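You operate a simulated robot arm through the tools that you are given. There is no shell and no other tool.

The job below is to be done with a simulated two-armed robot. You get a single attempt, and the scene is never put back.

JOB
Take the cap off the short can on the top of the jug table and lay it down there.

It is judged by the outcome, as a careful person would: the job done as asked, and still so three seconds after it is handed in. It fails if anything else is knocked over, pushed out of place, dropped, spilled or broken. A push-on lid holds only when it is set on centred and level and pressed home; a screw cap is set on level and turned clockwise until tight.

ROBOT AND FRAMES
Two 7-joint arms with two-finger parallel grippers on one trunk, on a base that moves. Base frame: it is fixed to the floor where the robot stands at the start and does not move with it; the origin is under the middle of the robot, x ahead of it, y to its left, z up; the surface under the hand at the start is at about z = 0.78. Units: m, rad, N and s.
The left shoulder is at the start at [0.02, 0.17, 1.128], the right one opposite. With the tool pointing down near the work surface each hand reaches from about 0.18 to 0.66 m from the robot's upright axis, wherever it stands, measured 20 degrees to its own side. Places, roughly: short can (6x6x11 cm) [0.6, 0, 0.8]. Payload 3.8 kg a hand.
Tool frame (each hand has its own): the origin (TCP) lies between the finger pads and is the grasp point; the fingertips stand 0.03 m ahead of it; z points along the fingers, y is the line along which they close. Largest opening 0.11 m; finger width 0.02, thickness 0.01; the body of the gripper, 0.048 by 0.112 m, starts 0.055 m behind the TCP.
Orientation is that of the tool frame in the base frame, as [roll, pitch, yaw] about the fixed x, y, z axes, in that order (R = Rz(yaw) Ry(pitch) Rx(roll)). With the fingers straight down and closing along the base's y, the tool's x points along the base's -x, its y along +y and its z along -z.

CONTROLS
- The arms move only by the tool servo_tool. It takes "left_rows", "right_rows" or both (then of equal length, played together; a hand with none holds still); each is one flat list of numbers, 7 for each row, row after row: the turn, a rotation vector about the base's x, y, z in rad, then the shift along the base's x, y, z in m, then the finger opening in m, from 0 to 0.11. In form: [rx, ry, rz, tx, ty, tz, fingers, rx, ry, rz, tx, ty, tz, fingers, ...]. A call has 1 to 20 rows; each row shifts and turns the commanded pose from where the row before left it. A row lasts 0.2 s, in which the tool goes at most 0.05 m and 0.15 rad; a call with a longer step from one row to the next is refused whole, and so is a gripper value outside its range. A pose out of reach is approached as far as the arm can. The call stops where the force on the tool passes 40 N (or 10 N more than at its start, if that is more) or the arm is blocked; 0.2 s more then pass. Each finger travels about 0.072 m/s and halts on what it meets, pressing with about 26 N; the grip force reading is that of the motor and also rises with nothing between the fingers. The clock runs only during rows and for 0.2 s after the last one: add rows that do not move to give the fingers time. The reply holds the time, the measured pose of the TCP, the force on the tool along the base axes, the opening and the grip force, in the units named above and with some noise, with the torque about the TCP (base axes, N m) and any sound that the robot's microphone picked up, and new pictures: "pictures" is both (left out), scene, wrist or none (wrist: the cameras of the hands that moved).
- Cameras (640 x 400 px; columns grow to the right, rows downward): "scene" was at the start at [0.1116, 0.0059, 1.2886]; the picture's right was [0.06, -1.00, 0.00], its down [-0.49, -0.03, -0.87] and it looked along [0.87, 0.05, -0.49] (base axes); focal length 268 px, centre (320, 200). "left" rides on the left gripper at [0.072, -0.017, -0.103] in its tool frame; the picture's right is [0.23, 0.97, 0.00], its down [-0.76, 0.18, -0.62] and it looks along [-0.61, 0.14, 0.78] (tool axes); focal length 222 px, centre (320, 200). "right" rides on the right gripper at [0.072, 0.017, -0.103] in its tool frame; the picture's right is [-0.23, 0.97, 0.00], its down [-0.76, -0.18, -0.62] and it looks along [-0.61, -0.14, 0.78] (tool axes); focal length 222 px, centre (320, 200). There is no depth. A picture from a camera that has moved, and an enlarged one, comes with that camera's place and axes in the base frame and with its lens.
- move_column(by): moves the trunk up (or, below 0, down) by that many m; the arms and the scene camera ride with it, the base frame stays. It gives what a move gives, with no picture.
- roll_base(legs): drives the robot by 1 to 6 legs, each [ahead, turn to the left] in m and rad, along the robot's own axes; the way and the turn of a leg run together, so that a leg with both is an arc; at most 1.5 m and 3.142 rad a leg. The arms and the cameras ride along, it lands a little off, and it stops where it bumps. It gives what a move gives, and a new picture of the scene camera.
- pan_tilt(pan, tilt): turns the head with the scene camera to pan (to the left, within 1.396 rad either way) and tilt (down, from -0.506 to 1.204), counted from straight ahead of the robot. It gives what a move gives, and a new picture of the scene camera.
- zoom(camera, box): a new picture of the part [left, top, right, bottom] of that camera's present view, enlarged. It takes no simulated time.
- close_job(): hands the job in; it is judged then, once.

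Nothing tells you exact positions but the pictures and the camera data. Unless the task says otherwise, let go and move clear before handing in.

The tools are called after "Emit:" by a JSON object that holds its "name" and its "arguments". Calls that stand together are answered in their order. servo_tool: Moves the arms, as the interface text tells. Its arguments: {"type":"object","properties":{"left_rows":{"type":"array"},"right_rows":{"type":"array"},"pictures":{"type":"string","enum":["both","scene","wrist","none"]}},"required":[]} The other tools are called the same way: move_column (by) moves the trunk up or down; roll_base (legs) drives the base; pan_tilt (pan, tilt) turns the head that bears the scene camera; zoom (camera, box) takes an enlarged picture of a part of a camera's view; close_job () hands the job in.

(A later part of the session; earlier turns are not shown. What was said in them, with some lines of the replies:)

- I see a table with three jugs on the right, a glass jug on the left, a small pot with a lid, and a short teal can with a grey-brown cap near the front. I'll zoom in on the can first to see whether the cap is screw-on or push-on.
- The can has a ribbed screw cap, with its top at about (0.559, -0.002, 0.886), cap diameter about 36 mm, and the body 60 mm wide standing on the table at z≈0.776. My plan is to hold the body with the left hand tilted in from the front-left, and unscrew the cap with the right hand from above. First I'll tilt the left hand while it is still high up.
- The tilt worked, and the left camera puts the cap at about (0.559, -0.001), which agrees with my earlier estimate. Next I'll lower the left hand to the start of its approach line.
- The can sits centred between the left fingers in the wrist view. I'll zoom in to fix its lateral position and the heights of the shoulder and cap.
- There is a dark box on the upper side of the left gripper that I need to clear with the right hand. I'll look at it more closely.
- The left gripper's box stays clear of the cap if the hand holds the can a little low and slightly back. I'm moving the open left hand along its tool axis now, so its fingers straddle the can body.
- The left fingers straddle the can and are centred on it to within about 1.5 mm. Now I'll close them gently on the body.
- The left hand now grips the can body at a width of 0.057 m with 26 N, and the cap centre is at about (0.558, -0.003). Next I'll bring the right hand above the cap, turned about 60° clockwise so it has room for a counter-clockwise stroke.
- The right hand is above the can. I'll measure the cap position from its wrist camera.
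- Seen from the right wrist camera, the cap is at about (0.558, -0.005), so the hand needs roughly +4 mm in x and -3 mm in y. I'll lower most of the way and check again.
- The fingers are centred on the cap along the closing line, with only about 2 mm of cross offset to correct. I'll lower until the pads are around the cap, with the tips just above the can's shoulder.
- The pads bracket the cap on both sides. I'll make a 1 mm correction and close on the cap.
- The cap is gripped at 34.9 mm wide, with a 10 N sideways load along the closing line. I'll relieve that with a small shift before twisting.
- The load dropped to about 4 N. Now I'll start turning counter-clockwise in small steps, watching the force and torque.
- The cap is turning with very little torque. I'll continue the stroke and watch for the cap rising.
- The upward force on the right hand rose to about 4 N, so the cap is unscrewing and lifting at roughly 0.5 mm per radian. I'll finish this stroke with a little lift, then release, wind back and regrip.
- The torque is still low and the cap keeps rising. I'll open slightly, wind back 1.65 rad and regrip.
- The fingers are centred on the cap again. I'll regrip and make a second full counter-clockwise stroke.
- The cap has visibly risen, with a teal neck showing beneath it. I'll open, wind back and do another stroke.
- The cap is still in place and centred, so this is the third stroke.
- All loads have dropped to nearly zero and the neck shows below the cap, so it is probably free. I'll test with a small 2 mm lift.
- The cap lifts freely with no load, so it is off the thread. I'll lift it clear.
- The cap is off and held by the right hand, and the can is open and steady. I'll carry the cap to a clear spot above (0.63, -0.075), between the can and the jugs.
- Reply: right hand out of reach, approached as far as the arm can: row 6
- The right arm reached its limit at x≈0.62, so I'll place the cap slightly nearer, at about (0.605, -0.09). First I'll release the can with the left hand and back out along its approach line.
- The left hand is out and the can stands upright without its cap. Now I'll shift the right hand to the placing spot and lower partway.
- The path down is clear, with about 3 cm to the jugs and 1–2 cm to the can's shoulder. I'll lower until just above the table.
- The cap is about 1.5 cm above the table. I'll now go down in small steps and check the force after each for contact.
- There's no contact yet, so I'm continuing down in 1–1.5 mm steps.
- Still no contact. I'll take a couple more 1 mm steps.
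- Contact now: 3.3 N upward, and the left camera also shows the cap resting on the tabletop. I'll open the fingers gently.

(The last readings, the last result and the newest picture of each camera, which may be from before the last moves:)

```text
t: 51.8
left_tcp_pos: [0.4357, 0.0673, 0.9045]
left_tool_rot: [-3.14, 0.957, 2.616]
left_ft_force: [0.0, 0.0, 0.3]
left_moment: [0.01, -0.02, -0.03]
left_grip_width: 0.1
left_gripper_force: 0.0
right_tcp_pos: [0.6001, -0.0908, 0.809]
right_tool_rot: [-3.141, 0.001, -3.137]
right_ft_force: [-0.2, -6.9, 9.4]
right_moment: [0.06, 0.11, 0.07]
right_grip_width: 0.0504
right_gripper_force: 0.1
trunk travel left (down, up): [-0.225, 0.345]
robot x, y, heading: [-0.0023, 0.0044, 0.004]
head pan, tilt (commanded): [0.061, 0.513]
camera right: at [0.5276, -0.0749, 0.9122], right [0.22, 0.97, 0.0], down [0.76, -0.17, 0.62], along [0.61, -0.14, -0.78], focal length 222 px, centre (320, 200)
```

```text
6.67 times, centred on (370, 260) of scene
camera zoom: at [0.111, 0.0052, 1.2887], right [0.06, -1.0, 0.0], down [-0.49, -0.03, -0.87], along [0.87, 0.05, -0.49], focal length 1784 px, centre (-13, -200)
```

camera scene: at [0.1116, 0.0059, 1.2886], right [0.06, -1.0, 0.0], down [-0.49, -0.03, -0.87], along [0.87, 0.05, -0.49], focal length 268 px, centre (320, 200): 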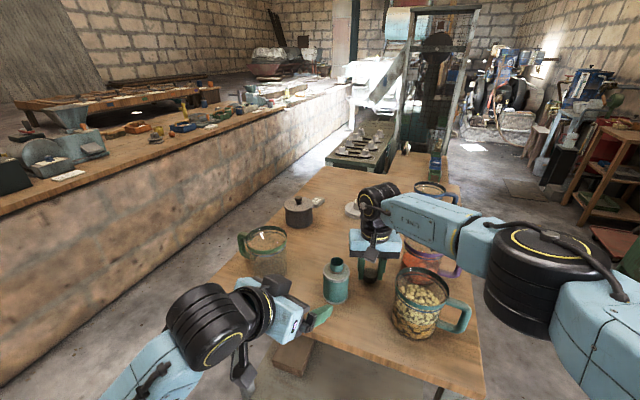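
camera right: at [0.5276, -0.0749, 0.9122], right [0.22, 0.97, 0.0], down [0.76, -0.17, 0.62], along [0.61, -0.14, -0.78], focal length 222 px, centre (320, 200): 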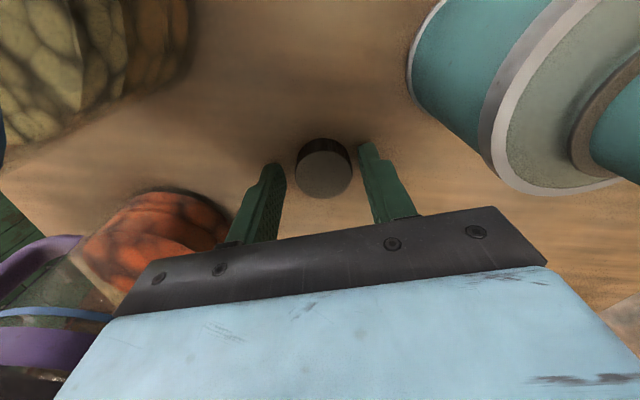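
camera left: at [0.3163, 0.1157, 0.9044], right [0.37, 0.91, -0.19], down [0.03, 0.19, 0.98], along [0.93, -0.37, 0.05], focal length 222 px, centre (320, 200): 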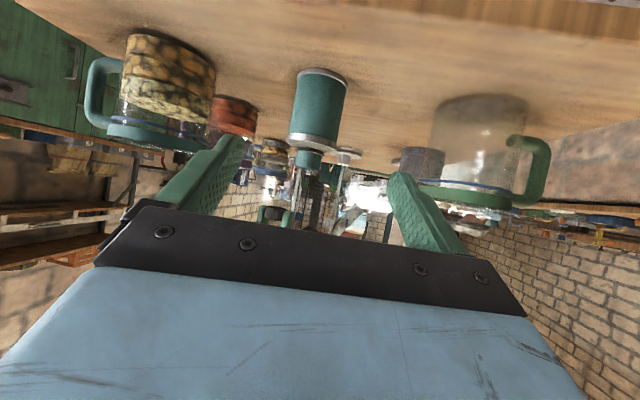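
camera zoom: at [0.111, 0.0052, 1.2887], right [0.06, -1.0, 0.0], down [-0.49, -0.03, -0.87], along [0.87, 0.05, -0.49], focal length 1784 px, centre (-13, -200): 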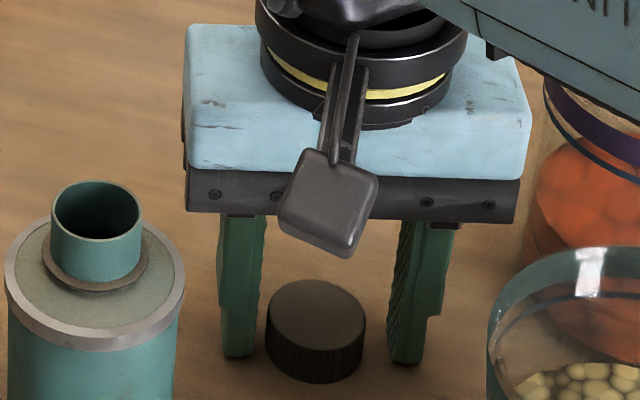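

The cap stands free between the open fingers, and the tips are lightly touching the table. I'll lift straight up.

Emit:
{"name": "servo_tool", "arguments": {"right_rows": [0, 0, 0, 0, 0, 0.002, 0.054, 0, 0, 0, 0, 0, 0.003, 0.054, 0, 0, 0, 0, 0, 0.005, 0.054, 0, 0, 0, 0, 0, 0.01, 0.054, 0, 0, 0, 0, 0, 0.015, 0.054, 0, 0, 0, 0, 0, 0.015, 0.054, 0, 0, 0, 0, 0, 0.02, 0.054, 0, 0, 0, 0, 0, 0.02, 0.054, 0, 0, 0, 0, 0, 0.02, 0.054, 0, 0, 0, 0, 0, 0.02, 0.054, 0, 0, 0, 0, 0, 0.02, 0.054, 0, 0, 0, 0, 0, 0, 0.054], "pictures": "both"}}

Emit:
{"name": "zoom", "arguments": {"camera": "scene", "box": [300, 200, 480, 345]}}

```text
t: 54.4
left_tcp_pos: [0.4344, 0.0671, 0.9037]
left_tool_rot: [3.141, 0.957, 2.618]
left_ft_force: [1.1, -0.7, -0.3]
left_moment: [0.0, 0.02, 0.01]
left_grip_width: 0.1002
left_gripper_force: 0.1
right_tcp_pos: [0.6014, -0.0882, 0.9597]
right_tool_rot: [3.141, -0.002, -3.138]
right_ft_force: [-0.3, -0.1, -0.4]
right_moment: [0.02, -0.01, -0.01]
right_grip_width: 0.0538
right_gripper_force: 0.2
trunk travel left (down, up): [-0.225, 0.345]
robot x, y, heading: [0.0002, 0.0007, 0.004]
head pan, tilt (commanded): [0.061, 0.513]
camera scene: at [0.1117, 0.0059, 1.2886], right [0.06, -1.0, 0.0], down [-0.49, -0.03, -0.87], along [0.87, 0.05, -0.49], focal length 268 px, centre (320, 200)
camera right: at [0.5295, -0.0736, 1.0612], right [0.22, 0.98, 0.0], down [0.76, -0.17, 0.62], along [0.61, -0.14, -0.78], focal length 222 px, centre (320, 200)
```

scene: 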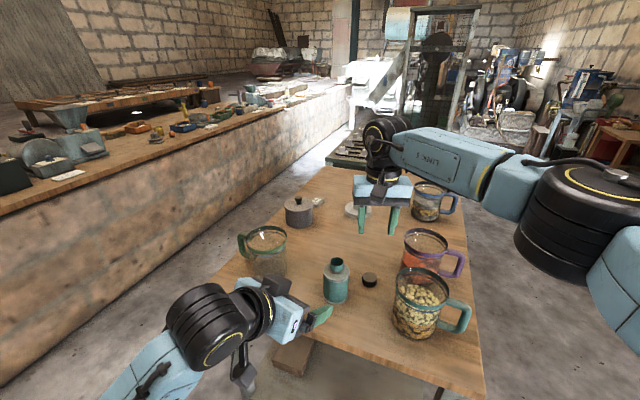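
right: 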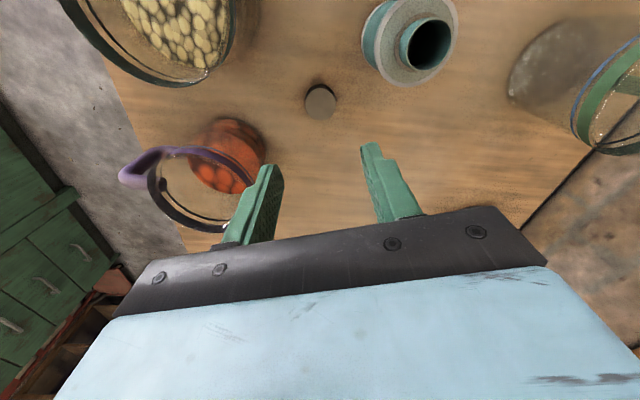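

```text
2.76 times, centred on (390, 272) of scene
camera zoom: at [0.1117, 0.0059, 1.2886], right [0.06, -1.0, 0.0], down [-0.49, -0.03, -0.87], along [0.87, 0.05, -0.49], focal length 738 px, centre (127, 0)
```

zoom: 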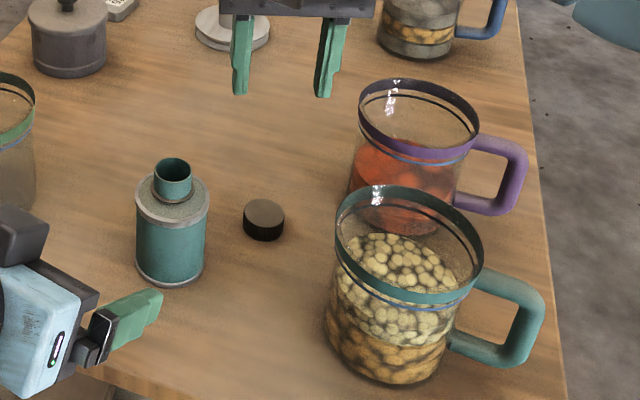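

The cap is lying on the tabletop beside the can, and the can and jugs all stand where they were. I'll pull the left hand up and clear, raise the right a bit more, and take a last look.

Emit:
{"name": "servo_tool", "arguments": {"left_rows": [0, 0, 0, -0.008, 0.008, 0.015, 0.1, 0, 0, 0, -0.008, 0.008, 0.02, 0.1, 0, 0, 0, 0, 0.008, 0.025, 0.1, 0, 0, 0, 0, 0.008, 0.025, 0.1, 0, 0, 0, 0, 0.008, 0.025, 0.1, 0, 0, 0, 0, 0, 0, 0.1, 0, 0, 0, 0, 0, 0, 0.1, 0, 0, 0, 0, 0, 0, 0.1], "right_rows": [0, 0, 0, -0.005, -0.01, 0.01, 0.054, 0, 0, 0, -0.005, -0.015, 0.015, 0.054, 0, 0, 0, -0.005, -0.015, 0.015, 0.054, 0, 0, 0, -0.005, -0.015, 0.015, 0.054, 0, 0, 0, -0.005, -0.015, 0.015, 0.054, 0, 0, 0, 0, 0, 0, 0.054, 0, 0, 0, 0, 0, 0, 0.054, 0, 0, 0, 0, 0, 0, 0.054], "pictures": "both"}}

Emit:
{"name": "zoom", "arguments": {"camera": "scene", "box": [200, 160, 500, 360]}}

```text
t: 56.2
left_tcp_pos: [0.4193, 0.1069, 1.0154]
left_tool_rot: [-3.141, 0.957, 2.618]
left_ft_force: [0.3, -0.3, -0.1]
left_moment: [0.02, 0.01, 0.0]
left_grip_width: 0.0999
left_gripper_force: 0.1
right_tcp_pos: [0.5754, -0.1568, 1.0278]
right_tool_rot: [3.141, 0.001, -3.136]
right_ft_force: [0.4, 0.2, -0.1]
right_moment: [-0.01, 0.03, 0.02]
right_grip_width: 0.054
right_gripper_force: 0.0
trunk travel left (down, up): [-0.225, 0.345]
robot x, y, heading: [-0.0015, 0.0013, 0.001]
head pan, tilt (commanded): [0.061, 0.513]
camera scene: at [0.1116, 0.0059, 1.2886], right [0.06, -1.0, 0.0], down [-0.49, -0.03, -0.87], along [0.87, 0.05, -0.49], focal length 268 px, centre (320, 200)
camera right: at [0.5031, -0.1428, 1.1304], right [0.22, 0.98, 0.0], down [0.76, -0.17, 0.62], along [0.61, -0.14, -0.78], focal length 222 px, centre (320, 200)
camera left: at [0.3007, 0.1561, 1.0151], right [0.37, 0.91, -0.19], down [0.03, 0.19, 0.98], along [0.93, -0.37, 0.05], focal length 222 px, centre (320, 200)
```

scene: 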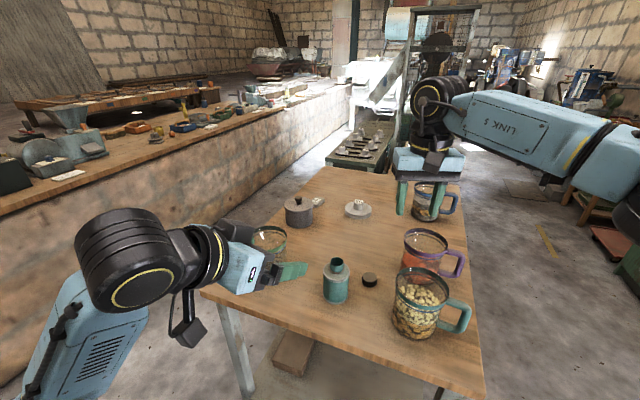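
right: 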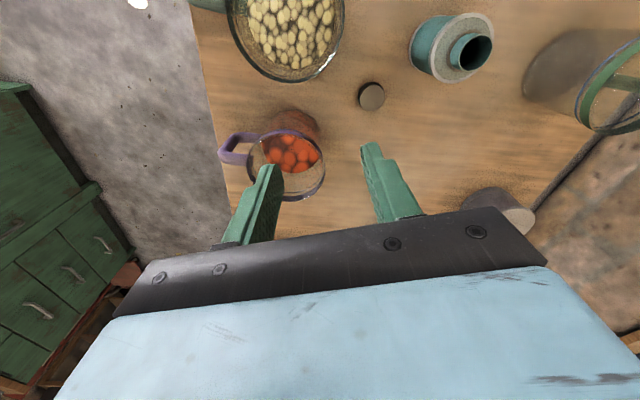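
left: 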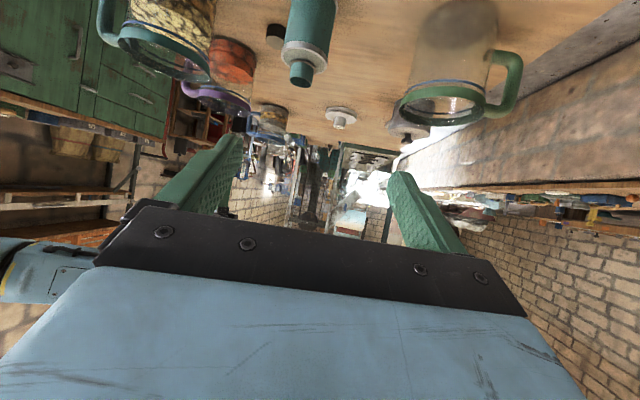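

```text
2.00 times, centred on (350, 260) of scene
camera zoom: at [0.1116, 0.0059, 1.2886], right [0.06, -1.0, 0.0], down [-0.49, -0.03, -0.87], along [0.87, 0.05, -0.49], focal length 535 px, centre (260, 80)
```

zoom: 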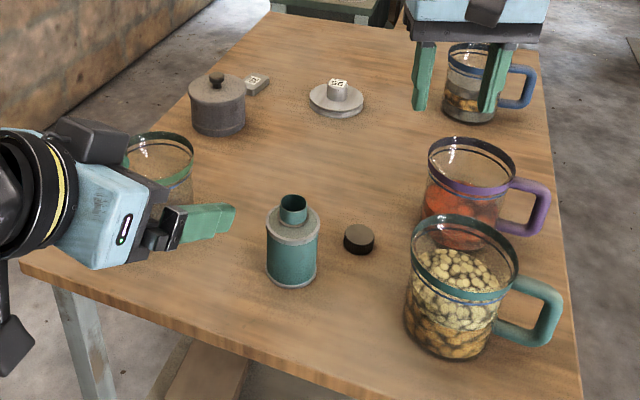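

The cap rests flat on the tabletop next to the open, upright can. The jugs, pot and lid look unmoved, and both hands are empty and clear, so I'm handing in the job.

Emit:
{"name": "close_job", "arguments": {}}

```text
The job is handed in.
```

The cap is off the short can and lying flat on the jug table, about 10 cm from the can. I unscrewed it in three counter-clockwise strokes with the right hand while the left held the can.

The can is upright and open. It shifted about 3 mm when the left hand gripped it. In the last pictures the jugs, pot and lid look unmoved. Both hands were empty and clear before I handed the job in; I haven't seen a verdict.
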